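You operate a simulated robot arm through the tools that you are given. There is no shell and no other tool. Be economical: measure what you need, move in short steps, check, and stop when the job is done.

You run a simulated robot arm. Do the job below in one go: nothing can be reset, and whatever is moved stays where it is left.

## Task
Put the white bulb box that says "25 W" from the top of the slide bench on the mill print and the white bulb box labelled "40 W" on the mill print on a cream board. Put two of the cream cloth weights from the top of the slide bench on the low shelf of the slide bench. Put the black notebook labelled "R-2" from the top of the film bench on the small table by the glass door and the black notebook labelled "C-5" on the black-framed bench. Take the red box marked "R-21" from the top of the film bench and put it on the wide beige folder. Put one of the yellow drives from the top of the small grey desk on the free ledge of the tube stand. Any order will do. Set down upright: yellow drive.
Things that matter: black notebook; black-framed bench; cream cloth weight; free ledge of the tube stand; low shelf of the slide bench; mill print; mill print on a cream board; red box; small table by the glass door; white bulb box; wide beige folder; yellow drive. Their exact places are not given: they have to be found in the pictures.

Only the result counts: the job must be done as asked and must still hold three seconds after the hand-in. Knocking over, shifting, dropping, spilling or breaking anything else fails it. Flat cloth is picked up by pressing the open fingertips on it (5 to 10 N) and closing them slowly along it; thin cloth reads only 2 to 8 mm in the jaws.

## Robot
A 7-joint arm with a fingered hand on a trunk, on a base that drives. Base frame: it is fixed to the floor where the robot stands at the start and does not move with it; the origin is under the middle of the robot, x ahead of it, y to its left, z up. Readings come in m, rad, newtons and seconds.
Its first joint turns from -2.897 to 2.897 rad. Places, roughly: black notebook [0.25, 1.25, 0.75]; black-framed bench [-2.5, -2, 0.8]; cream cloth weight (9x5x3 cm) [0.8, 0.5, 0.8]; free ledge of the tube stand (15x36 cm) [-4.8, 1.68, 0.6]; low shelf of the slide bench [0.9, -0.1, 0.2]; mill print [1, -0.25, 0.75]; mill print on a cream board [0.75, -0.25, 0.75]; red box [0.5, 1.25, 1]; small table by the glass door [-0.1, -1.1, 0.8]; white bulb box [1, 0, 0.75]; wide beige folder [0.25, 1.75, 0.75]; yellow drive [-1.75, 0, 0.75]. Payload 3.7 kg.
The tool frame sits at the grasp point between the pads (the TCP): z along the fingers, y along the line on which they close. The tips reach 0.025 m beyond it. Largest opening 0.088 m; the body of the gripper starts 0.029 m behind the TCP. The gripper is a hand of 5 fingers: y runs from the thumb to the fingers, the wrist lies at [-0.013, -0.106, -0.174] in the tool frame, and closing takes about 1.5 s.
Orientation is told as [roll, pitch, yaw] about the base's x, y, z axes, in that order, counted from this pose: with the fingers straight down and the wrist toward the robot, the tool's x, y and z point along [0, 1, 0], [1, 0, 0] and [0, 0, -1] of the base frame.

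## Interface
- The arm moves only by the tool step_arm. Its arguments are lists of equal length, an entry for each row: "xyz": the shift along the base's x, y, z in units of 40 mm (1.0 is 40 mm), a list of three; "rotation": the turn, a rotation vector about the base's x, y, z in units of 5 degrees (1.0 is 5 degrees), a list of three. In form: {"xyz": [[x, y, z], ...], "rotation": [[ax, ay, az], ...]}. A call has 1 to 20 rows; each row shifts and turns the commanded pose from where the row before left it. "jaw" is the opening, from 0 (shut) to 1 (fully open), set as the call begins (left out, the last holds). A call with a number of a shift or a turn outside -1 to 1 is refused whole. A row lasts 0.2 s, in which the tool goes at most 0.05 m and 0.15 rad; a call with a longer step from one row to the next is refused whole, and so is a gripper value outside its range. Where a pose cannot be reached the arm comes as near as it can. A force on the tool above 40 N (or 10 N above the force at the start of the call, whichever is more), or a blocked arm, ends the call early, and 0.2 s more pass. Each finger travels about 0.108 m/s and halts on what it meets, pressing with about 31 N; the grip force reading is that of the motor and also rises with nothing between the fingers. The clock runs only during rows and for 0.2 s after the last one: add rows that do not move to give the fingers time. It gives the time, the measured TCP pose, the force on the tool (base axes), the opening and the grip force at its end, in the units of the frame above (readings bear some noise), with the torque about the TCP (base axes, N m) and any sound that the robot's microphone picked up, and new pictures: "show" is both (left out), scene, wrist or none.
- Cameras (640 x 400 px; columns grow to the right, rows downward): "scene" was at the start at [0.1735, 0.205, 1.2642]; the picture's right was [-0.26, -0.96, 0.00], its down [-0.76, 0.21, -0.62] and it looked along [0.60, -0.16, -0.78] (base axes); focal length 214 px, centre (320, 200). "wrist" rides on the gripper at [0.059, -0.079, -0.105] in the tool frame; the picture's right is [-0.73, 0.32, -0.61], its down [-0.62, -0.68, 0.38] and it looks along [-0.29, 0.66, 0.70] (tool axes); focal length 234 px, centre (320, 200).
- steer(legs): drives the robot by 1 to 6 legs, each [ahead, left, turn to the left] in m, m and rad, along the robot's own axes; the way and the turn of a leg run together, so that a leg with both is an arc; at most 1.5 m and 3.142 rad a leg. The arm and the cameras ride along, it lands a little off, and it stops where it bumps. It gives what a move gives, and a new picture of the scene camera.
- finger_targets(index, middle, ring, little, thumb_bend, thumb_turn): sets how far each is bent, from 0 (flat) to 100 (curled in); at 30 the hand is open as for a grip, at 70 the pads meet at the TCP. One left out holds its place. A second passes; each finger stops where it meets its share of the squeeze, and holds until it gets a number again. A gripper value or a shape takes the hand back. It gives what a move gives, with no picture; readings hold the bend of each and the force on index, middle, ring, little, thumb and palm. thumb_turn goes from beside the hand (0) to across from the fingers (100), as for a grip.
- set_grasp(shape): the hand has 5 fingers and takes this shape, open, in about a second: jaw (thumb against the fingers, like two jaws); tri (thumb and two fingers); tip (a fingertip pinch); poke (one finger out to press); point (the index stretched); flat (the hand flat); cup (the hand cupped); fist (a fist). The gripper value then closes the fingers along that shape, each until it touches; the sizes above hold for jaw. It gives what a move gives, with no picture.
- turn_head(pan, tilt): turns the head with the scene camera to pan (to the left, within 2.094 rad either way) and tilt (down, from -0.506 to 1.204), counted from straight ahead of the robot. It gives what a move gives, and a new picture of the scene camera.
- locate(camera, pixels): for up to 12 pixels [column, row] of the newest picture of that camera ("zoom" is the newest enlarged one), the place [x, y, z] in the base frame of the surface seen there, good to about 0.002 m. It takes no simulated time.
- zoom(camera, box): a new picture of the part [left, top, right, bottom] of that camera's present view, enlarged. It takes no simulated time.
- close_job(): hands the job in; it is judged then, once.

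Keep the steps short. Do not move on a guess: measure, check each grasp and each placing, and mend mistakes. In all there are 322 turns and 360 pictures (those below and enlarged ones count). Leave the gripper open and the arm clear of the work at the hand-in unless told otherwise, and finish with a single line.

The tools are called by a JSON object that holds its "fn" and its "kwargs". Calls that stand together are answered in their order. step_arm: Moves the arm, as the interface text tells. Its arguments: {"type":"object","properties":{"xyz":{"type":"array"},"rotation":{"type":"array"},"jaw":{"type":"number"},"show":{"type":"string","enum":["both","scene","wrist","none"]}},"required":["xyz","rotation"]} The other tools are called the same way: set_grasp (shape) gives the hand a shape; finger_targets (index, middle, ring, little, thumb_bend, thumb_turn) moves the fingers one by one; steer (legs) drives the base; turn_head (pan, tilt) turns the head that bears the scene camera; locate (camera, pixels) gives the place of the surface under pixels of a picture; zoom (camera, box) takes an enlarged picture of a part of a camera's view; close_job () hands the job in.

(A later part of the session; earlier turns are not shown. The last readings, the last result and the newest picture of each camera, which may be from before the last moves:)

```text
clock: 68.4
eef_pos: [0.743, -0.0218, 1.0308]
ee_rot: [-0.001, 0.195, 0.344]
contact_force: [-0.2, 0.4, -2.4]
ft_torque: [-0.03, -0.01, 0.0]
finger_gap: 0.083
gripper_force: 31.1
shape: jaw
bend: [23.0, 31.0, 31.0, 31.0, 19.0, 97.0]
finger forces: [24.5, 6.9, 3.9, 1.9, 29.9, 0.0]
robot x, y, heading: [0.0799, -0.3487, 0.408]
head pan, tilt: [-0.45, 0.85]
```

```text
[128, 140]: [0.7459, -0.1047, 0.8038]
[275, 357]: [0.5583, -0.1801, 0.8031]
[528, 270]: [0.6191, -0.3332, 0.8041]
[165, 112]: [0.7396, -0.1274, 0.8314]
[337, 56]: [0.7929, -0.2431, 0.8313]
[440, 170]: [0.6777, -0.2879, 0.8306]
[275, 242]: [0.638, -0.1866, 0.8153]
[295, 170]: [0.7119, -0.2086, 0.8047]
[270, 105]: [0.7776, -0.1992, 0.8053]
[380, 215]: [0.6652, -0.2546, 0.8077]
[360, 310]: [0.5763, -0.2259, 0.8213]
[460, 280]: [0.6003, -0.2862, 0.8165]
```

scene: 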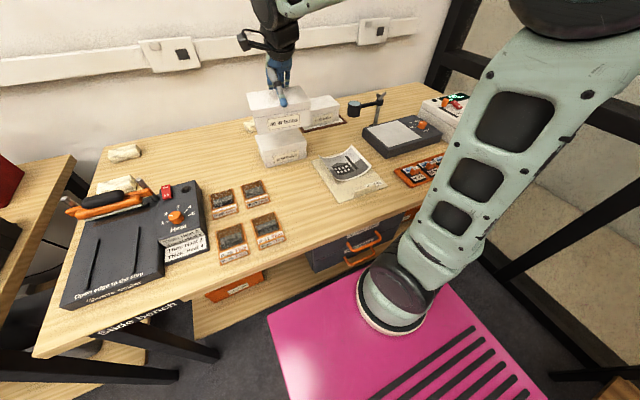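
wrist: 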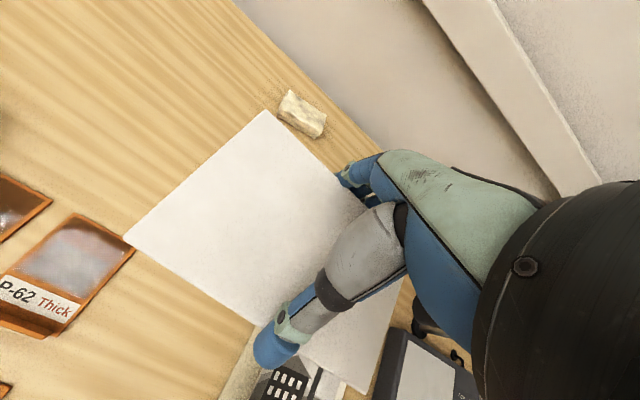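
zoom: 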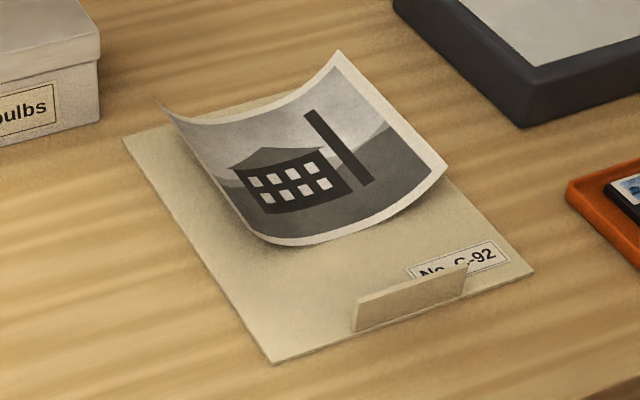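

The print's centre is about (0.709, −0.207), with edges curled up to z 0.83. I carry the box there, aligned with the board (yaw 0.38).

{"fn": "step_arm", "kwargs": {"xyz": [[-0.129, -0.916, 0], [-0.129, -0.916, 0], [-0.129, -0.916, 0], [-0.129, -0.916, 0], [-0.129, -0.916, 0], [0, 0, 0], [0, 0, -0.8], [0, 0, -0.8], [0, 0, -0.4], [0, 0, 0]], "rotation": [[0, 0, 0.15], [0, 0, 0.15], [0, 0, 0.15], [0, 0, 0.15], [0, 0, 0.15], [0, 0, 0], [0, 0, 0], [0, 0, 0], [0, 0, 0], [0, 0, 0]]}}

{"fn": "locate", "kwargs": {"camera": "wrist", "pixels": [[127, 238], [264, 113], [365, 390]]}}

```text
clock: 70.6
eef_pos: [0.7145, -0.2055, 0.9485]
ee_rot: [-0.001, 0.194, 0.409]
contact_force: [-0.3, 0.5, -2.7]
ft_torque: [0.0, -0.04, -0.03]
finger_gap: 0.0833
gripper_force: 31.3
shape: jaw
bend: [23.0, 32.0, 31.0, 31.0, 19.0, 97.0]
finger forces: [24.2, 6.9, 3.8, 1.9, 29.7, 0.0]
robot x, y, heading: [0.0809, -0.3493, 0.406]
head pan, tilt: [-0.45, 0.85]
```

scene: 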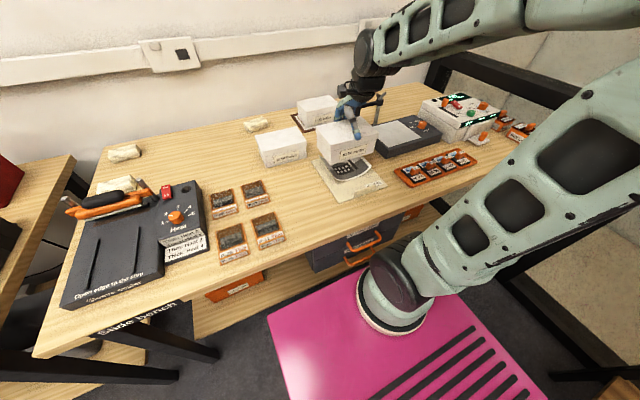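
wrist: 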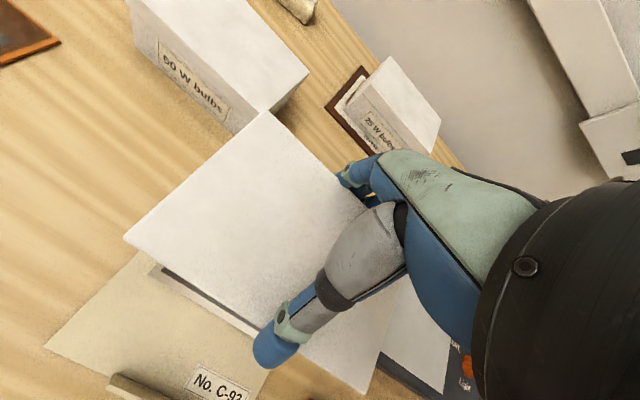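

```text
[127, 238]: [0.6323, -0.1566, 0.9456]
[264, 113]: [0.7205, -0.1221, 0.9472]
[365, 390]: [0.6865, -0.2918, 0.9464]
```

Aligned. I lower slowly until it touches.

{"fn": "step_arm", "kwargs": {"xyz": [[0, 0, -0.5], [0, 0, -0.4], [0, 0, -0.1], [0, 0, -0.1], [0, 0, -0.1], [0, 0, 0]], "rotation": [[0, 0, 0], [0, 0, 0], [0, 0, 0], [0, 0, 0], [0, 0, 0], [0, 0, 0]], "show": "wrist"}}

```text
clock: 72.0
eef_pos: [0.7147, -0.2043, 0.9028]
ee_rot: [-0.002, 0.193, 0.408]
contact_force: [-0.3, 0.2, -2.6]
ft_torque: [0.0, 0.0, -0.01]
finger_gap: 0.0831
gripper_force: 31.1
shape: jaw
bend: [23.0, 32.0, 31.0, 31.0, 19.0, 97.0]
finger forces: [24.0, 7.0, 3.9, 1.9, 29.5, 0.0]
robot x, y, heading: [0.08, -0.353, 0.408]
head pan, tilt: [-0.45, 0.85]
```

wrist: 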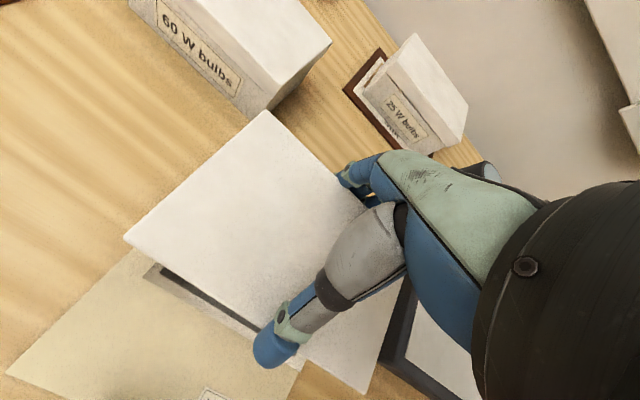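

{"fn": "step_arm", "kwargs": {"xyz": [[0, 0, -0.1], [0, 0, -0.1], [0, 0, -0.1], [0, 0, 0]], "rotation": [[0, 0, 0], [0, 0, 0], [0, 0, 0], [0, 0, 0]], "show": "wrist"}}

```text
clock: 73.0
eef_pos: [0.7163, -0.2045, 0.8875]
ee_rot: [-0.001, 0.196, 0.407]
contact_force: [1.0, 0.0, -1.0]
ft_torque: [0.01, 0.0, -0.03]
finger_gap: 0.0832
gripper_force: 30.8
shape: jaw
bend: [23.0, 32.0, 31.0, 31.0, 19.0, 97.0]
finger forces: [24.0, 6.9, 3.8, 1.9, 29.6, 0.0]
robot x, y, heading: [0.0845, -0.3516, 0.41]
head pan, tilt: [-0.45, 0.85]
```

wrist: 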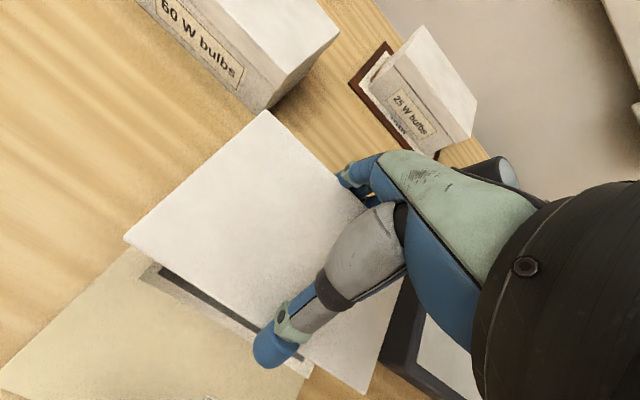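

{"fn": "step_arm", "kwargs": {"xyz": [[0, 0, -0.1], [0, 0, -0.1], [0, 0, -0.06], [0, 0, -0.05], [0, 0, 0]], "rotation": [[0, 0, 0], [0, 0, 0], [0, 0, 0], [0, 0, 0], [0, 0, 0]], "show": "wrist"}}

```text
clock: 74.2
eef_pos: [0.714, -0.2054, 0.8767]
ee_rot: [0.0, 0.194, 0.411]
contact_force: [1.2, 1.0, 7.6]
ft_torque: [-0.11, 0.32, 0.0]
finger_gap: 0.083
gripper_force: 30.9
shape: jaw
bend: [23.0, 32.0, 31.0, 31.0, 18.0, 97.0]
finger forces: [24.6, 6.9, 3.9, 2.3, 33.8, 0.0]
robot x, y, heading: [0.0793, -0.3498, 0.408]
head pan, tilt: [-0.45, 0.85]
```

wrist: 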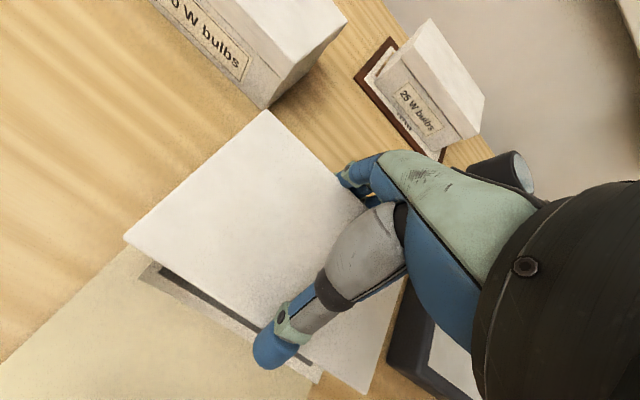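

It is seated (7.6 N up). I release and raise.

{"fn": "finger_targets", "kwargs": {"index": 8, "middle": 8, "ring": 8, "little": 8, "thumb_bend": 0}}

{"fn": "step_arm", "kwargs": {"xyz": [[0, 0, 0.2], [0, 0, 0.5], [0, 0, 0.9], [0, 0, 0.9], [0, 0, 0.9], [0, 0, 0.9], [0, 0, 0.9], [0, 0, 0]], "rotation": [[0, 0, 0], [0, 0, 0], [0, 0, 0], [0, 0, 0], [0, 0, 0], [0, 0, 0], [0, 0, 0], [0, 0, 0]]}}

```text
clock: 75.2
eef_pos: [0.7143, -0.2051, 0.8759]
ee_rot: [-0.002, 0.193, 0.409]
contact_force: [0.0, 0.3, -0.1]
ft_torque: [0.04, -0.01, 0.0]
finger_gap: 0.1242
gripper_force: 0.0
shape: fingers
bend: [8.0, 8.0, 8.0, 8.0, 0.0, 100.0]
finger forces: [0.0, 0.1, 0.1, 0.0, 0.1, 0.0]
robot x, y, heading: [0.081, -0.3497, 0.409]
head pan, tilt: [-0.45, 0.85]
```

```text
clock: 77.0
eef_pos: [0.7159, -0.2049, 1.0842]
ee_rot: [0.0, 0.195, 0.409]
contact_force: [-0.6, -0.2, 0.6]
ft_torque: [0.0, -0.01, 0.0]
finger_gap: 0.1241
gripper_force: 0.2
shape: fingers
bend: [8.0, 8.0, 8.0, 8.0, 0.0, 100.0]
finger forces: [0.0, 0.0, 0.0, 0.1, 0.1, 0.0]
robot x, y, heading: [0.0762, -0.3499, 0.408]
head pan, tilt: [-0.45, 0.85]
```

scene: 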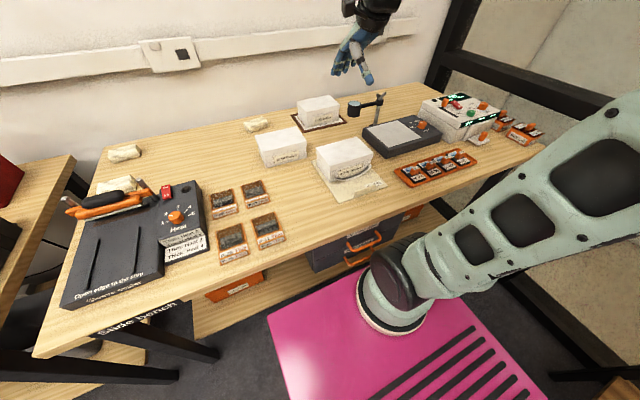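
wrist: 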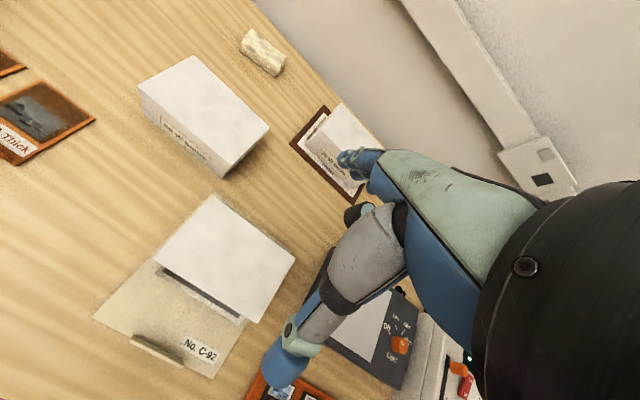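

Both bulb boxes are placed. Next are the cloth weights. I look at the low shelf and the nearest weights.

{"fn": "turn_head", "kwargs": {"pan": 0.1, "tilt": 0.9}}

{"fn": "zoom", "kwargs": {"camera": "scene", "box": [180, 90, 420, 240]}}

```text
clock: 78.0
eef_pos: [0.7135, -0.2065, 1.0835]
ee_rot: [-0.003, 0.192, 0.409]
contact_force: [0.4, 0.2, -0.1]
ft_torque: [0.01, -0.02, 0.04]
finger_gap: 0.1242
gripper_force: 0.0
shape: fingers
bend: [8.0, 8.0, 8.0, 8.0, 0.0, 100.0]
finger forces: [0.0, 0.0, 0.0, 0.0, 0.1, 0.0]
robot x, y, heading: [0.0809, -0.3519, 0.407]
head pan, tilt: [0.099, 0.901]
```

scene: 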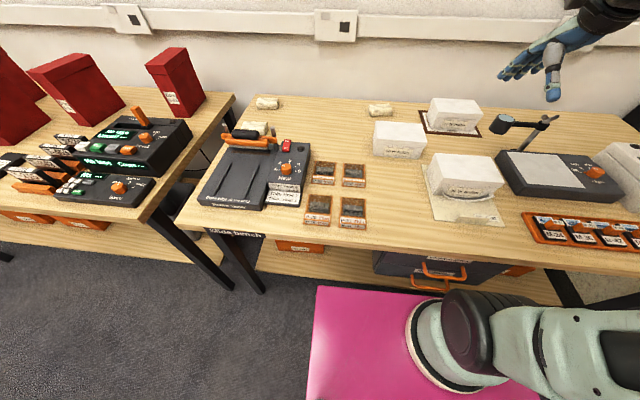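

```text
2.67 times, centred on (300, 165) of scene
```

zoom: 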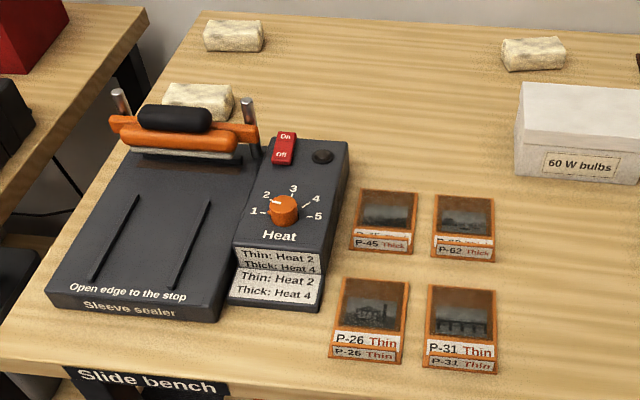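

Weights A (left back) and C (right back) stand free. I measure them and the shelf front.

{"fn": "locate", "kwargs": {"camera": "zoom", "pixels": [[207, 24], [264, 24], [206, 48], [262, 50], [235, 34], [504, 43], [562, 40], [508, 68], [566, 66], [535, 55]]}}

{"fn": "locate", "kwargs": {"camera": "scene", "pixels": [[270, 262], [300, 270], [350, 275], [350, 258], [300, 245], [340, 262], [360, 280], [372, 262], [270, 248], [255, 268], [520, 290], [540, 285]]}}

```text
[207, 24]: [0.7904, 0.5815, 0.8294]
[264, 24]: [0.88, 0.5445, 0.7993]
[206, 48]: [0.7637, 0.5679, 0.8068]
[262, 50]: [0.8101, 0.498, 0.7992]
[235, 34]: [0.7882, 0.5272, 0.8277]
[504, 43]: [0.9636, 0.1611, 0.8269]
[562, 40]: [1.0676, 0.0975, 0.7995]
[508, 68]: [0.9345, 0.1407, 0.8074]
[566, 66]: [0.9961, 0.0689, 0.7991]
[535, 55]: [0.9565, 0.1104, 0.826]
```

```text
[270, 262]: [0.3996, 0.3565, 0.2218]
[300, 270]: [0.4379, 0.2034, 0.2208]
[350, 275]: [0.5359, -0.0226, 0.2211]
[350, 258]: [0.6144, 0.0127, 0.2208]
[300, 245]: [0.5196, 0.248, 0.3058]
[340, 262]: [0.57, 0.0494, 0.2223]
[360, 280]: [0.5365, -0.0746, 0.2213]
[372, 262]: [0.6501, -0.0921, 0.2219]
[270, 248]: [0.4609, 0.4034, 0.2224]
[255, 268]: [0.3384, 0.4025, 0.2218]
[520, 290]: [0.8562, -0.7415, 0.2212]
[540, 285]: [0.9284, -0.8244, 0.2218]
```

The shelf's front edge is at depth s≈0.46 (z 0.221), with a free gap between the orange box and the drawer unit. I shift the base to face weight C, and go back to the jaw shape.

{"fn": "steer", "kwargs": {"legs": [[0, 0.11, -0.015], [0.018, 0, 0]]}}

{"fn": "set_grasp", "kwargs": {"shape": "jaw"}}

```text
clock: 79.6
eef_pos: [0.6904, -0.1063, 1.0834]
ee_rot: [-0.003, 0.194, 0.388]
contact_force: [0.4, 0.0, 0.4]
ft_torque: [0.03, -0.01, 0.01]
finger_gap: 0.1243
gripper_force: 0.1
shape: fingers
bend: [8.0, 8.0, 8.0, 8.0, 0.0, 100.0]
finger forces: [0.1, 0.1, 0.1, 0.0, 0.0, 0.1]
robot x, y, heading: [0.0526, -0.2402, 0.394]
head pan, tilt: [0.099, 0.901]
```

scene: 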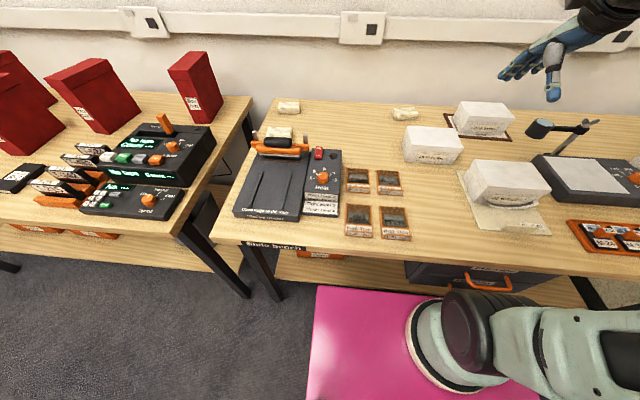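

```text
clock: 80.5
eef_pos: [0.69, -0.1049, 1.0824]
ee_rot: [-0.002, 0.194, 0.39]
contact_force: [-0.2, -1.2, 0.0]
ft_torque: [-0.01, 0.02, 0.0]
finger_gap: 0.0884
gripper_force: 0.2
shape: jaw
bend: [30.0, 30.0, 30.0, 30.0, 30.0, 98.0]
finger forces: [0.1, 0.0, 0.0, 0.0, 0.0, 0.0]
robot x, y, heading: [0.0491, -0.2383, 0.396]
head pan, tilt: [0.099, 0.901]
```

I move above weight C at about (0.96, 0.108) and level the hand.

{"fn": "step_arm", "kwargs": {"xyz": [[0.93, 0.73, 0], [0.93, 0.73, 0], [0.93, 0.73, 0], [0.93, 0.73, 0], [0.93, 0.73, 0], [0.93, 0.73, 0], [0.93, 0.73, 0], [0, 0, -0.8], [0, 0, -0.8], [0, 0, -0.5], [0, 0, 0]], "rotation": [[0.12, -0.293, 0], [0.12, -0.293, 0], [0.12, -0.293, 0], [0.12, -0.293, 0], [0.12, -0.293, 0], [0.12, -0.293, 0], [0.12, -0.293, 0], [0, 0, 0], [0, 0, 0], [0, 0, 0], [0, 0, 0]]}}

```text
clock: 82.9
eef_pos: [0.9515, 0.0986, 0.9981]
ee_rot: [-0.003, 0.003, 0.389]
contact_force: [0.2, 0.3, 0.5]
ft_torque: [0.0, -0.03, 0.0]
finger_gap: 0.0882
gripper_force: 0.1
shape: jaw
bend: [30.0, 30.0, 30.0, 30.0, 30.0, 98.0]
finger forces: [0.1, 0.0, 0.0, 0.1, 0.0, 0.1]
robot x, y, heading: [0.0563, -0.2369, 0.388]
head pan, tilt: [0.099, 0.901]
```

scene: 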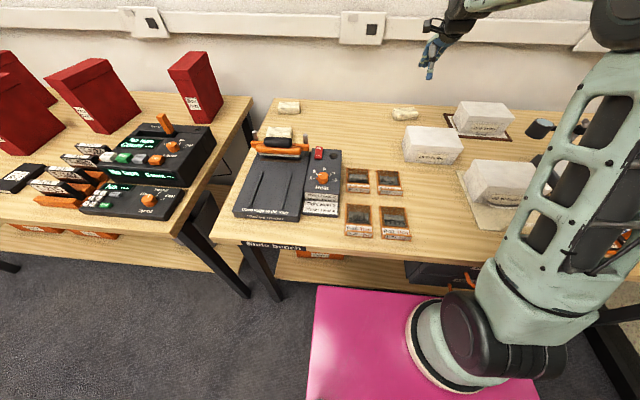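
wrist: 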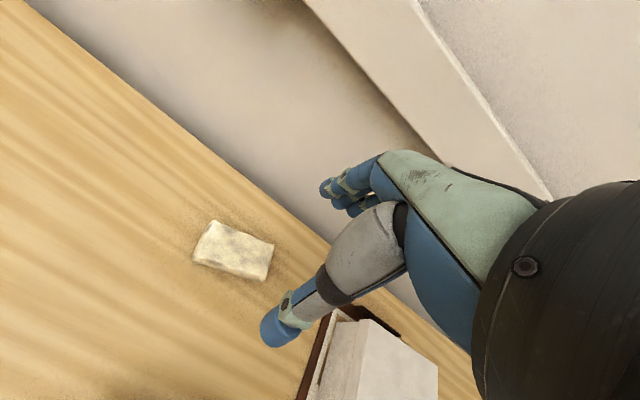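

{"fn": "locate", "kwargs": {"camera": "wrist", "pixels": [[215, 224], [196, 258], [270, 245], [266, 277], [235, 250]]}}

{"fn": "zoom", "kwargs": {"camera": "wrist", "box": [160, 180, 320, 300]}}

```text
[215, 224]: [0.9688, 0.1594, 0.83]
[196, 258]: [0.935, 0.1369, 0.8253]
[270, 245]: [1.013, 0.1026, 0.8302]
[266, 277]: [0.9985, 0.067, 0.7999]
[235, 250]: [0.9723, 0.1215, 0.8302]
```

```text
3.33 times, centred on (240, 240) of wrist
```

zoom: 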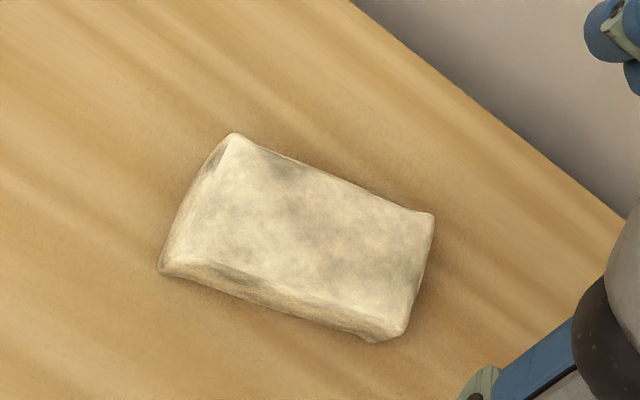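

{"fn": "locate", "kwargs": {"camera": "zoom", "pixels": [[233, 142], [428, 218], [402, 325], [180, 250], [310, 230], [170, 268], [385, 335]]}}

```text
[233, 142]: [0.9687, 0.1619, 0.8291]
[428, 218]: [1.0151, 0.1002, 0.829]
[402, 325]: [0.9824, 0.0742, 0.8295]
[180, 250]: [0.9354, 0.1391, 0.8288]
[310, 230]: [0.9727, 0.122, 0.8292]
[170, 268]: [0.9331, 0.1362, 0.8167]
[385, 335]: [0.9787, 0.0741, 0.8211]
```

Weight C is 8×4 cm with yaw about 0.62 and centre (0.975, 0.119). I align the hand and descend.

{"fn": "step_arm", "kwargs": {"xyz": [[0.3, 0.25, 0], [0.3, 0.25, 0], [0, 0, 0], [0, 0, -0.9], [0, 0, -0.9], [0, 0, -0.9], [0, 0, -0.9], [0, 0, 0]], "rotation": [[0, 0, 0.9], [0, 0, 0.9], [0, 0, 0.84], [0, 0, 0], [0, 0, 0], [0, 0, 0], [0, 0, 0], [0, 0, 0]], "show": "wrist"}}

```text
clock: 84.7
eef_pos: [0.9766, 0.1161, 0.8552]
ee_rot: [-0.002, 0.003, 0.622]
contact_force: [-0.8, -0.1, -0.2]
ft_torque: [-0.05, 0.03, 0.0]
finger_gap: 0.0879
gripper_force: 0.1
shape: jaw
bend: [30.0, 30.0, 30.0, 30.0, 30.0, 98.0]
finger forces: [0.0, 0.1, 0.0, 0.1, 0.0, 0.1]
robot x, y, heading: [0.0534, -0.2391, 0.391]
head pan, tilt: [0.099, 0.901]
```

wrist: 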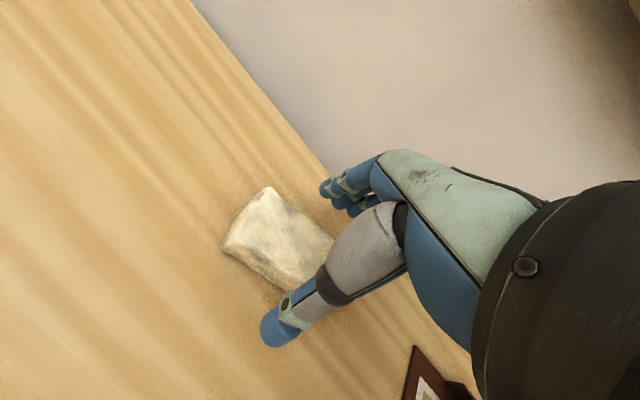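

{"fn": "step_arm", "kwargs": {"xyz": [[0, 0, -0.3], [0, 0, -0.2], [0, 0, -0.15], [0, 0, 0]], "rotation": [[0, 0, 0], [0, 0, 0], [0, 0, 0], [0, 0, 0]], "show": "none"}}

{"fn": "step_arm", "kwargs": {"xyz": [[0, 0, 0], [0, 0, 0], [0, 0, 0], [0, 0, 0], [0, 0, 0]], "rotation": [[0, 0, 0], [0, 0, 0], [0, 0, 0], [0, 0, 0], [0, 0, 0]], "jaw": 0.1, "show": "wrist"}}

```text
clock: 85.7
eef_pos: [0.9763, 0.119, 0.8301]
ee_rot: [-0.004, 0.002, 0.62]
contact_force: [0.5, -0.4, 0.2]
ft_torque: [-0.01, 0.02, 0.0]
finger_gap: 0.0882
gripper_force: 0.1
shape: jaw
bend: [30.0, 30.0, 30.0, 30.0, 30.0, 98.0]
finger forces: [0.1, 0.1, 0.0, 0.1, 0.0, 0.1]
robot x, y, heading: [0.0508, -0.2387, 0.391]
head pan, tilt: [0.099, 0.901]
```

```text
clock: 86.9
eef_pos: [0.9753, 0.1186, 0.8296]
ee_rot: [-0.004, 0.001, 0.619]
contact_force: [0.9, -0.1, -0.4]
ft_torque: [-0.02, 0.03, 0.07]
finger_gap: 0.0439
gripper_force: 31.7
shape: jaw
bend: [74.0, 44.0, 40.0, 42.0, 71.0, 100.0]
finger forces: [14.7, 8.0, 3.6, 1.8, 28.3, 0.0]
robot x, y, heading: [0.0541, -0.2386, 0.392]
head pan, tilt: [0.099, 0.901]
```

wrist: 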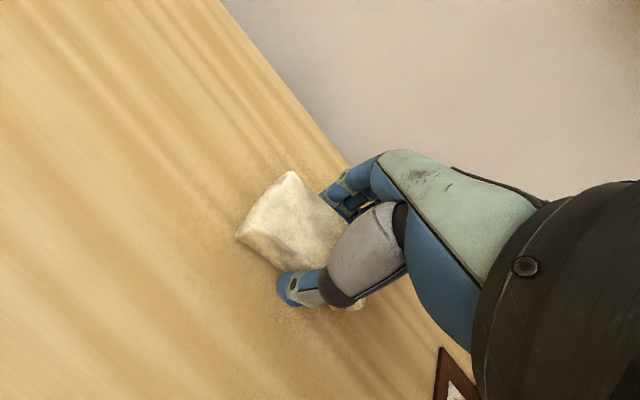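

Gripped at a gap of 0.044 m. I lift to test.

{"fn": "step_arm", "kwargs": {"xyz": [[0, 0, 0.3], [0, 0, 0.6], [0, 0, 0.9], [0, 0, 0.9], [0, 0, 0.9], [0, 0, 0]], "rotation": [[0, 0, 0], [0, 0, 0], [0, 0, 0], [0, 0, 0], [0, 0, 0], [0, 0, 0]]}}

```text
clock: 88.3
eef_pos: [0.9738, 0.1167, 0.9727]
ee_rot: [-0.001, 0.003, 0.621]
contact_force: [0.0, 0.1, -4.1]
ft_torque: [-0.01, 0.0, 0.0]
finger_gap: 0.0437
gripper_force: 30.9
shape: jaw
bend: [74.0, 44.0, 43.0, 44.0, 71.0, 98.0]
finger forces: [15.7, 7.6, 3.6, 1.8, 28.6, 0.0]
robot x, y, heading: [0.0515, -0.2393, 0.389]
head pan, tilt: [0.099, 0.901]
```

scene: 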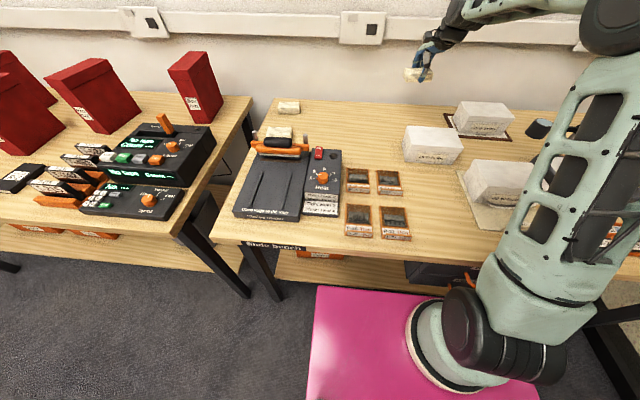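
wrist: 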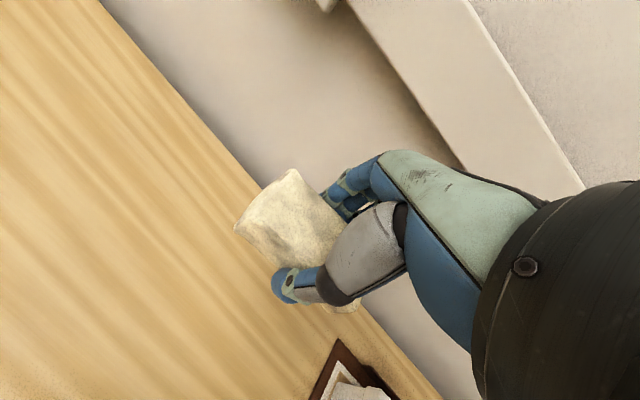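

Weight C is held (about 0.4 kg). I raise it and bring the arm back toward the robot, turning the hand to the robot's heading.

{"fn": "step_arm", "kwargs": {"xyz": [[0, 0, 0.9], [0, 0, 0.9], [-0.97, -0.4, 0], [-0.97, -0.4, 0], [-0.97, -0.4, 0], [-0.97, -0.4, 0], [-0.97, -0.4, 0], [-0.97, -0.4, 0], [-0.97, -0.4, 0], [0, 0, 0]], "rotation": [[0, 0, 0], [0, 0, 0], [0, 0, -0.37], [0, 0, -0.37], [0, 0, -0.37], [0, 0, -0.37], [0, 0, -0.37], [0, 0, -0.37], [0, 0, -0.37], [0, 0, 0]], "show": "none"}}

{"fn": "steer", "kwargs": {"legs": [[-0.5, 0, 0]]}}

```text
clock: 90.5
eef_pos: [0.7018, 0.0082, 1.0433]
ee_rot: [-0.002, 0.003, 0.393]
contact_force: [0.2, 0.1, -3.0]
ft_torque: [0.0, 0.0, 0.01]
finger_gap: 0.0433
gripper_force: 31.5
shape: jaw
bend: [74.0, 45.0, 43.0, 44.0, 71.0, 98.0]
finger forces: [15.8, 7.6, 3.7, 1.8, 28.9, 0.1]
robot x, y, heading: [0.0539, -0.237, 0.387]
head pan, tilt: [0.099, 0.901]
```

```text
clock: 93.5
eef_pos: [0.2313, -0.1844, 1.0446]
ee_rot: [-0.002, 0.003, 0.397]
contact_force: [-0.4, 0.0, -4.2]
ft_torque: [-0.01, 0.01, 0.0]
finger_gap: 0.0437
gripper_force: 30.8
shape: jaw
bend: [74.0, 45.0, 43.0, 44.0, 71.0, 98.0]
finger forces: [15.8, 7.6, 3.7, 1.8, 28.9, 0.0]
robot x, y, heading: [-0.4154, -0.4378, 0.39]
head pan, tilt: [0.099, 0.901]
```

scene: 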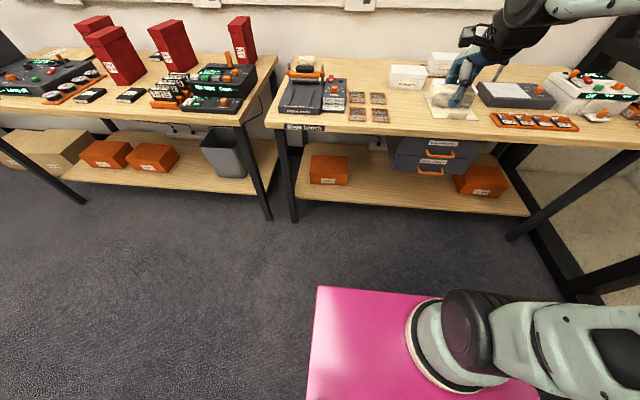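

From here the low shelf is clearly visible, with free space between the two orange boxes under the drawers. I measure it.

{"fn": "locate", "kwargs": {"camera": "scene", "pixels": [[300, 192], [400, 200], [400, 185], [380, 175], [345, 183], [350, 160], [395, 168], [455, 195], [455, 180], [420, 172], [430, 170], [400, 206]]}}

{"fn": "zoom", "kwargs": {"camera": "scene", "box": [270, 110, 550, 230]}}

```text
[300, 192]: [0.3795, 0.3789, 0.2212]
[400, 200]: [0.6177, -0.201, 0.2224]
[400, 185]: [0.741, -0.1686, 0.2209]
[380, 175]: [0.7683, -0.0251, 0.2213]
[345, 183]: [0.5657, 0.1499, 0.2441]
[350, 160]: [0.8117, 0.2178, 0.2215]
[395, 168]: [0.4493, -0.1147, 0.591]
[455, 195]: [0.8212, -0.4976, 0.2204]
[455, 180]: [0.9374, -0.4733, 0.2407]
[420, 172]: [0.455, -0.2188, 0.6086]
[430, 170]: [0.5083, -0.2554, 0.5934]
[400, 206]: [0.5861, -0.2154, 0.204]
```

```text
2.29 times, centred on (410, 170) of scene
```

zoom: 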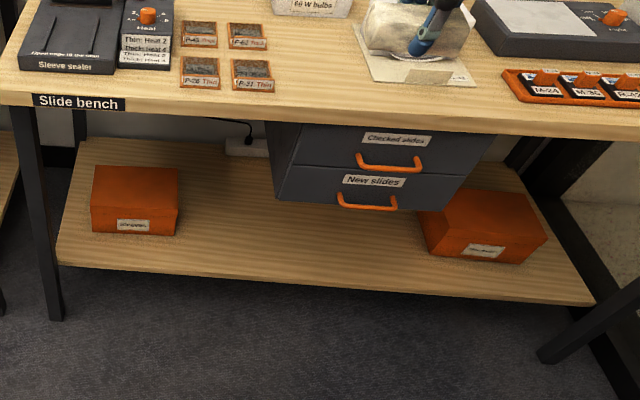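

The drawers hang to z 0.59 and the shelf below them is free. I shift the base 7 cm left, then lower the hand in front of the bench, tilting the fingers forward.

{"fn": "steer", "kwargs": {"legs": [[0, 0.07, 0]]}}

{"fn": "step_arm", "kwargs": {"xyz": [[0, 0, -1], [0, 0, -1], [0, 0, -1], [0, 0, -1], [0, 0, -1], [0, 0, -1], [0, 0, -1], [0, 0, -1], [0, 0, -1], [0, 0, -1], [0, 0, 0]], "rotation": [[0.19, -0.46, 0], [0.19, -0.46, 0], [0.19, -0.46, 0], [0.19, -0.46, 0], [0.19, -0.46, 0], [0.19, -0.46, 0], [0.19, -0.46, 0], [0.19, -0.46, 0], [0.19, -0.46, 0], [0.19, -0.46, 0], [0, 0, 0]]}}

```text
clock: 94.5
eef_pos: [0.2059, -0.1232, 1.0431]
ee_rot: [0.0, 0.002, 0.396]
contact_force: [-0.2, 0.1, -3.4]
ft_torque: [0.0, 0.03, 0.0]
finger_gap: 0.0437
gripper_force: 30.8
shape: jaw
bend: [74.0, 45.0, 43.0, 45.0, 71.0, 97.0]
finger forces: [15.9, 7.5, 3.7, 1.7, 28.8, 0.0]
robot x, y, heading: [-0.4443, -0.3712, 0.388]
head pan, tilt: [0.099, 0.901]
```

scene: 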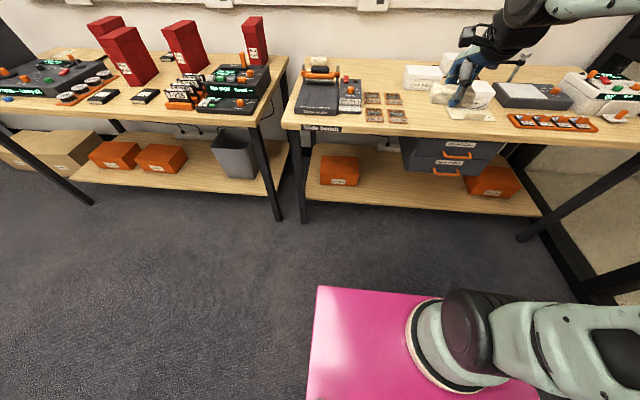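

```text
clock: 96.9
eef_pos: [0.2611, -0.089, 0.66]
ee_rot: [-0.004, -0.433, 0.395]
contact_force: [-0.3, 0.0, -3.9]
ft_torque: [-0.05, 0.02, -0.01]
finger_gap: 0.0432
gripper_force: 30.5
shape: jaw
bend: [74.0, 45.0, 44.0, 45.0, 71.0, 97.0]
finger forces: [15.3, 7.2, 3.9, 0.8, 28.9, 0.0]
out of reach, approached as far as the arm can: row 6, 7, 8, 9
robot x, y, heading: [-0.4415, -0.3711, 0.391]
head pan, tilt: [0.099, 0.901]
```

scene: 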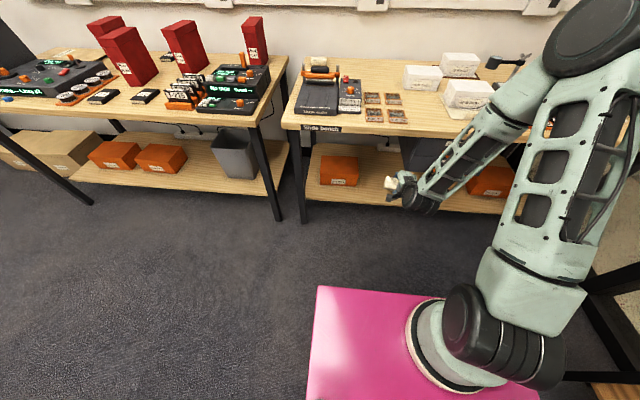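
wrist: 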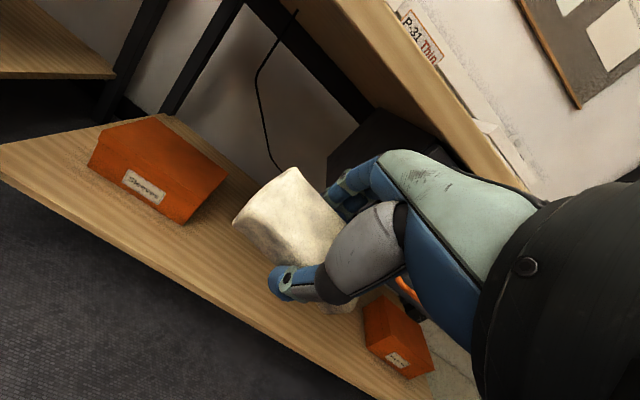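

{"fn": "step_arm", "kwargs": {"xyz": [[0, 0, -1], [0, 0, -1], [0, 0, -1], [0, 0, -1], [0, 0, -1], [0, 0, -1], [0, 0, 0]], "rotation": [[0, 0, 0], [0, 0, 0], [0, 0, 0], [0, 0, 0], [0, 0, 0], [0, 0, 0], [0, 0, 0]]}}

```text
clock: 98.5
eef_pos: [0.2633, -0.0917, 0.4193]
ee_rot: [-0.002, -0.433, 0.397]
contact_force: [-0.7, 0.0, -4.0]
ft_torque: [0.0, 0.01, -0.01]
finger_gap: 0.043
gripper_force: 31.4
shape: jaw
bend: [74.0, 45.0, 44.0, 45.0, 71.0, 97.0]
finger forces: [15.2, 7.2, 3.8, 0.8, 28.7, 0.0]
robot x, y, heading: [-0.4379, -0.3687, 0.391]
head pan, tilt: [0.099, 0.901]
```

scene: 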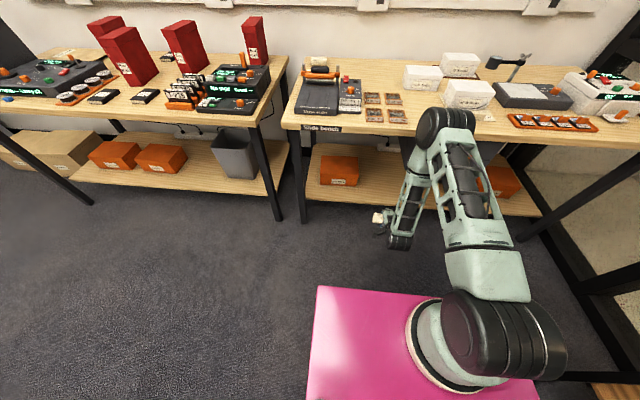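
wrist: 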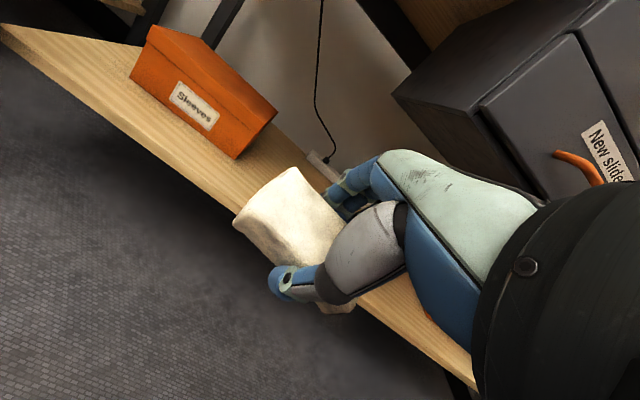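

I lower a bit more, and check where the elbow and forearm are relative to the bench edge.

{"fn": "step_arm", "kwargs": {"xyz": [[0, 0, -0.9], [0, 0, -0.9], [0, 0, -0.6], [0, 0, 0]], "rotation": [[0, 0, 0], [0, 0, 0], [0, 0, 0], [0, 0, 0]]}}

{"fn": "locate", "kwargs": {"camera": "scene", "pixels": [[445, 125], [415, 160], [405, 200], [395, 235], [440, 110], [420, 145], [400, 180]]}}

```text
clock: 99.5
eef_pos: [0.263, -0.0897, 0.3233]
ee_rot: [-0.005, -0.431, 0.396]
contact_force: [0.6, -0.3, -4.0]
ft_torque: [-0.03, 0.04, -0.03]
finger_gap: 0.0431
gripper_force: 30.6
shape: jaw
bend: [74.0, 45.0, 44.0, 45.0, 71.0, 97.0]
finger forces: [15.2, 7.0, 3.8, 0.9, 28.5, 0.0]
robot x, y, heading: [-0.4456, -0.3682, 0.393]
head pan, tilt: [0.099, 0.901]
```

scene: 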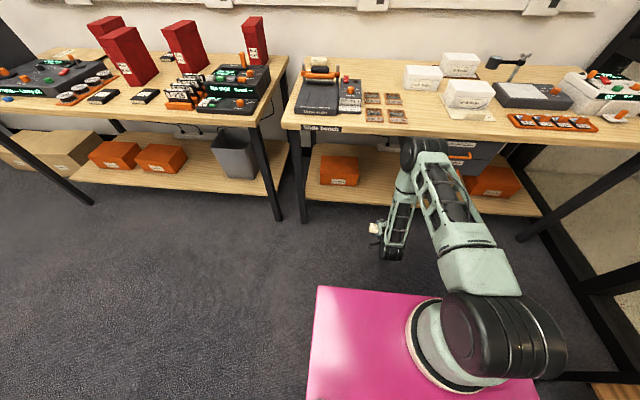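
wrist: 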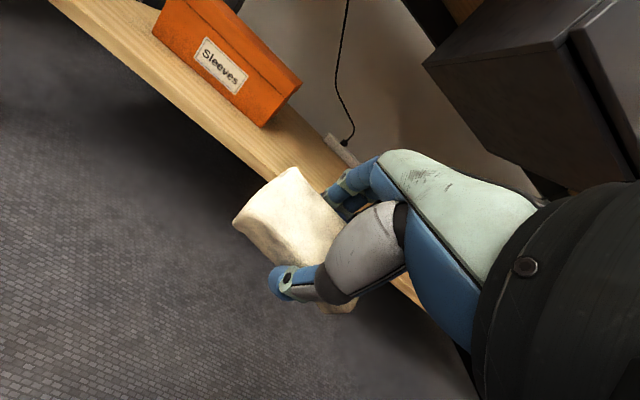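

```text
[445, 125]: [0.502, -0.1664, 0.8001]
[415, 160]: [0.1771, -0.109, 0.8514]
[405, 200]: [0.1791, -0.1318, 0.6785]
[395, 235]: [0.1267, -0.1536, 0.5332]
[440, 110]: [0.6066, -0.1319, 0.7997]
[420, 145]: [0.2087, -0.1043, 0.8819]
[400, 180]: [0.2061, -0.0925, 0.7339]
```

The elbow stands forward at z 0.88, so driving in would hit the bench edge. Instead I extend the arm from here, which lowers the elbow.

{"fn": "step_arm", "kwargs": {"xyz": [[0.92, 0.38, 0], [0.92, 0.38, 0], [0.92, 0.38, 0], [0.92, 0.38, 0], [0, 0, 0]], "rotation": [[0, 0, 0], [0, 0, 0], [0, 0, 0], [0, 0, 0], [0, 0, 0]]}}

```text
clock: 100.7
eef_pos: [0.4088, -0.0301, 0.3227]
ee_rot: [-0.003, -0.432, 0.397]
contact_force: [-0.3, 0.0, -4.4]
ft_torque: [-0.01, 0.07, -0.02]
finger_gap: 0.0428
gripper_force: 30.8
shape: jaw
bend: [74.0, 45.0, 44.0, 45.0, 71.0, 97.0]
finger forces: [15.4, 7.3, 3.8, 0.7, 28.7, 0.1]
robot x, y, heading: [-0.4451, -0.3705, 0.39]
head pan, tilt: [0.099, 0.901]
```

scene: 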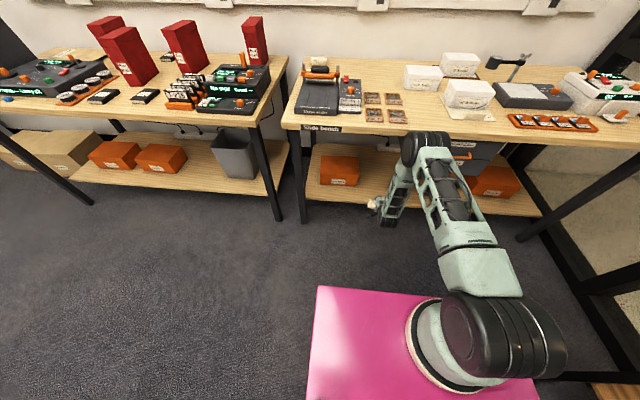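
wrist: 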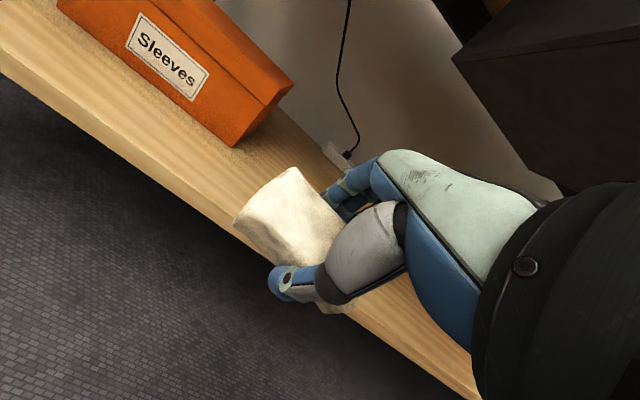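

{"fn": "step_arm", "kwargs": {"xyz": [[0.92, 0.38, 0], [0.92, 0.38, 0], [0.92, 0.38, 0], [0.92, 0.38, 0], [0, 0, 0]], "rotation": [[0, 0, 0], [0, 0, 0], [0, 0, 0], [0, 0, 0], [0, 0, 0]]}}

{"fn": "locate", "kwargs": {"camera": "scene", "pixels": [[425, 140], [410, 150], [400, 165], [390, 190], [400, 145], [430, 128]]}}

```text
clock: 101.9
eef_pos: [0.5577, 0.0326, 0.323]
ee_rot: [-0.002, -0.431, 0.394]
contact_force: [0.5, 0.8, -2.9]
ft_torque: [-0.03, -0.01, 0.02]
finger_gap: 0.043
gripper_force: 30.6
shape: jaw
bend: [74.0, 45.0, 44.0, 45.0, 71.0, 97.0]
finger forces: [15.5, 7.2, 3.7, 0.7, 28.9, 0.0]
robot x, y, heading: [-0.4429, -0.3675, 0.388]
head pan, tilt: [0.099, 0.901]
```

scene: 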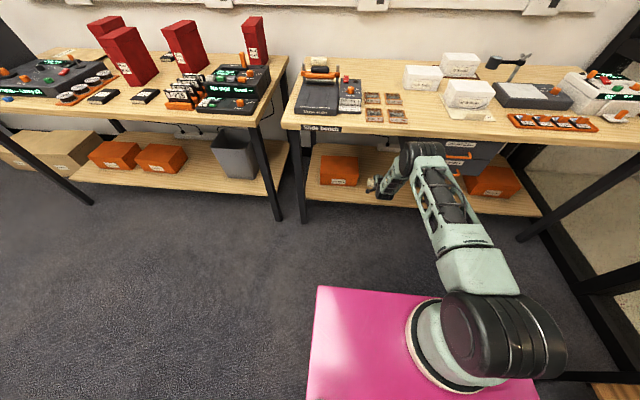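
wrist: 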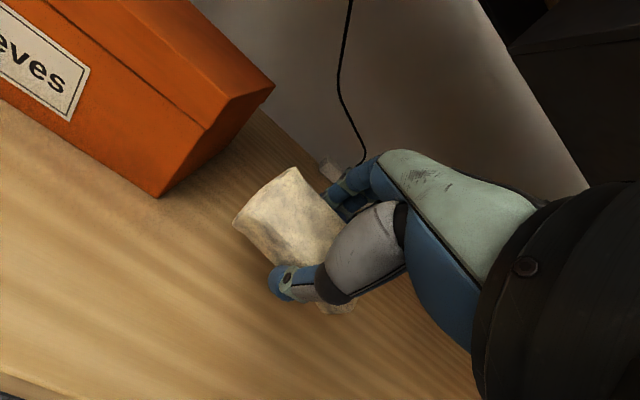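

```text
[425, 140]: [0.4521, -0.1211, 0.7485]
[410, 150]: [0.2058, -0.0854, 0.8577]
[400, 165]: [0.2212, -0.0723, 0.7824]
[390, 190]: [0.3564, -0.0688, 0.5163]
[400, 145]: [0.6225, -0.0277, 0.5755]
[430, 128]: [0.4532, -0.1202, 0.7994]
```

The hand is inside at s≈0.53 above the shelf, with the forearm clear of the bench edge. I lower until it touches.

{"fn": "step_arm", "kwargs": {"xyz": [[0.5, 0.2, -0.4], [0, 0, -0.5], [0, 0, -0.4], [0, 0, -0.15], [0, 0, -0.15], [0, 0, 0]], "rotation": [[0, 0, 0], [0, 0, 0], [0, 0, 0], [0, 0, 0], [0, 0, 0], [0, 0, 0]], "show": "wrist"}}

```text
clock: 103.3
eef_pos: [0.58, 0.0394, 0.2616]
ee_rot: [-0.003, -0.433, 0.397]
contact_force: [1.5, -0.6, -2.6]
ft_torque: [-0.06, 0.03, 0.02]
finger_gap: 0.0432
gripper_force: 30.8
shape: jaw
bend: [74.0, 45.0, 44.0, 45.0, 71.0, 97.0]
finger forces: [15.5, 7.4, 3.9, 0.9, 28.8, 0.1]
robot x, y, heading: [-0.4396, -0.3663, 0.389]
head pan, tilt: [0.099, 0.901]
```

wrist: 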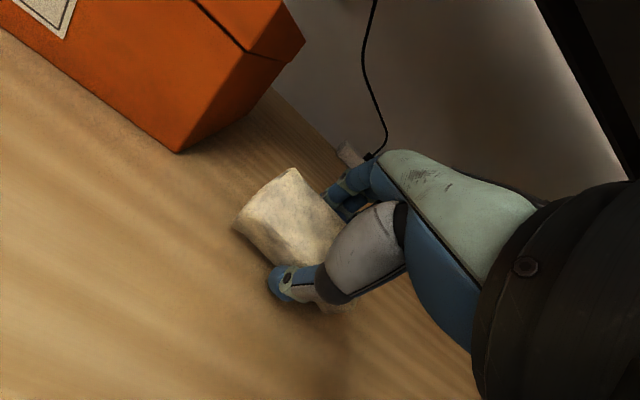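

It is just touching. I press down 4 mm more, then open.

{"fn": "step_arm", "kwargs": {"xyz": [[0, 0, -0.1], [0, 0, 0]], "rotation": [[0, 0, 0], [0, 0, 0]], "show": "none"}}

{"fn": "step_arm", "kwargs": {"xyz": [[0, 0, 0], [0, 0, 0], [0, 0, 0], [0, 0, 0], [0, 0, 0]], "rotation": [[0, 0, 0], [0, 0, 0], [0, 0, 0], [0, 0, 0], [0, 0, 0]], "jaw": 1, "show": "wrist"}}

```text
clock: 103.9
eef_pos: [0.5798, 0.0401, 0.2588]
ee_rot: [-0.003, -0.435, 0.396]
contact_force: [1.2, 1.3, 1.7]
ft_torque: [-0.13, 0.0, 0.03]
finger_gap: 0.043
gripper_force: 31.4
shape: jaw
bend: [74.0, 45.0, 44.0, 44.0, 71.0, 97.0]
finger forces: [16.7, 8.5, 4.5, 1.3, 28.7, 0.0]
robot x, y, heading: [-0.4443, -0.3676, 0.392]
head pan, tilt: [0.099, 0.901]
```

```text
clock: 105.1
eef_pos: [0.5798, 0.0396, 0.2621]
ee_rot: [-0.001, -0.438, 0.397]
contact_force: [-0.9, 0.7, 36.4]
ft_torque: [-0.02, 0.81, -0.01]
finger_gap: 0.0823
gripper_force: 0.1
shape: jaw
bend: [30.0, 30.0, 30.0, 30.0, 46.0, 97.0]
finger forces: [0.0, 0.0, 0.1, 0.0, 36.4, 0.1]
robot x, y, heading: [-0.4442, -0.3673, 0.393]
head pan, tilt: [0.099, 0.901]
```

wrist: 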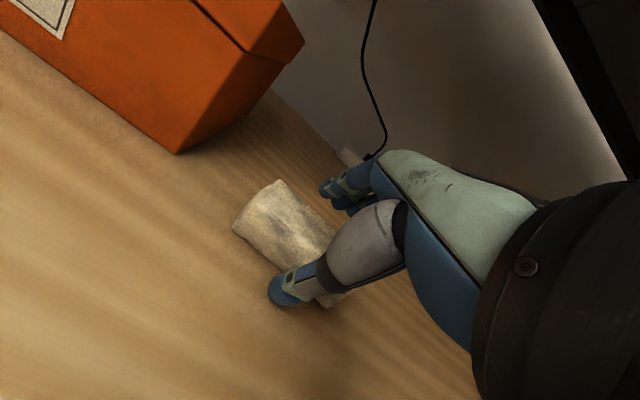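

The weight lies flat on the shelf, and the thumb is pressing on the shelf. I raise the hand and back it out.

{"fn": "step_arm", "kwargs": {"xyz": [[0, 0, 0.3], [0, 0, 0.5], [0, 0, 0.6], [0, 0, 0.6], [-0.92, -0.38, 0], [-0.92, -0.38, 0], [-0.92, -0.38, 0], [-0.92, -0.38, 0], [-0.92, -0.38, 0], [-0.92, -0.38, 0], [-0.92, -0.38, 0], [-0.92, -0.38, 0], [0, 0, 0]], "rotation": [[0, 0, 0], [0, 0, 0], [0, 0, 0], [0, 0, 0], [0, 0, 0], [0, 0, 0], [0, 0, 0], [0, 0, 0], [0, 0, 0], [0, 0, 0], [0, 0, 0], [0, 0, 0], [0, 0, 0]]}}

```text
clock: 107.9
eef_pos: [0.2843, -0.0802, 0.3371]
ee_rot: [-0.004, -0.433, 0.398]
contact_force: [-0.7, 0.5, 0.3]
ft_torque: [0.02, 0.0, -0.01]
finger_gap: 0.0876
gripper_force: 0.1
shape: jaw
bend: [30.0, 30.0, 30.0, 30.0, 30.0, 98.0]
finger forces: [0.0, 0.0, 0.0, 0.0, 0.0, 0.0]
robot x, y, heading: [-0.4437, -0.3692, 0.392]
head pan, tilt: [0.099, 0.901]
```

scene: 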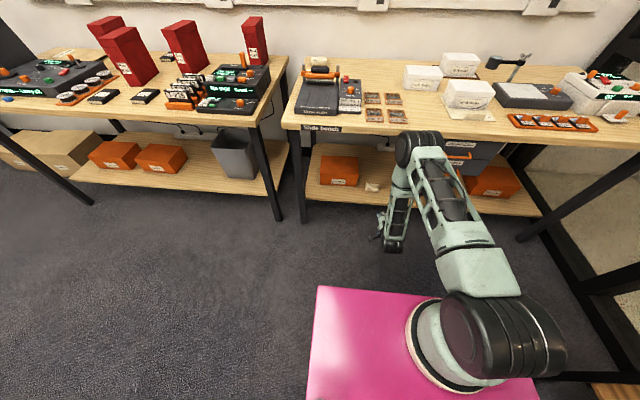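
wrist: 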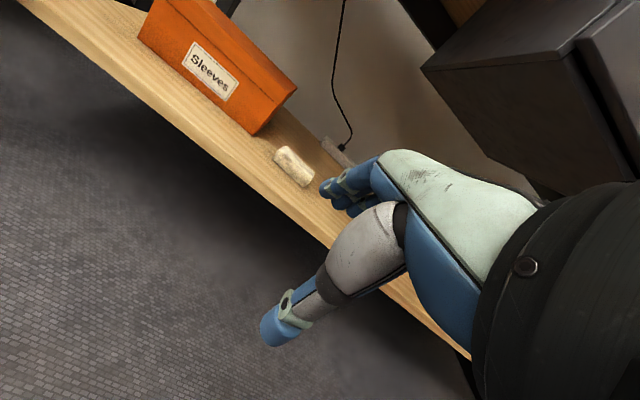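

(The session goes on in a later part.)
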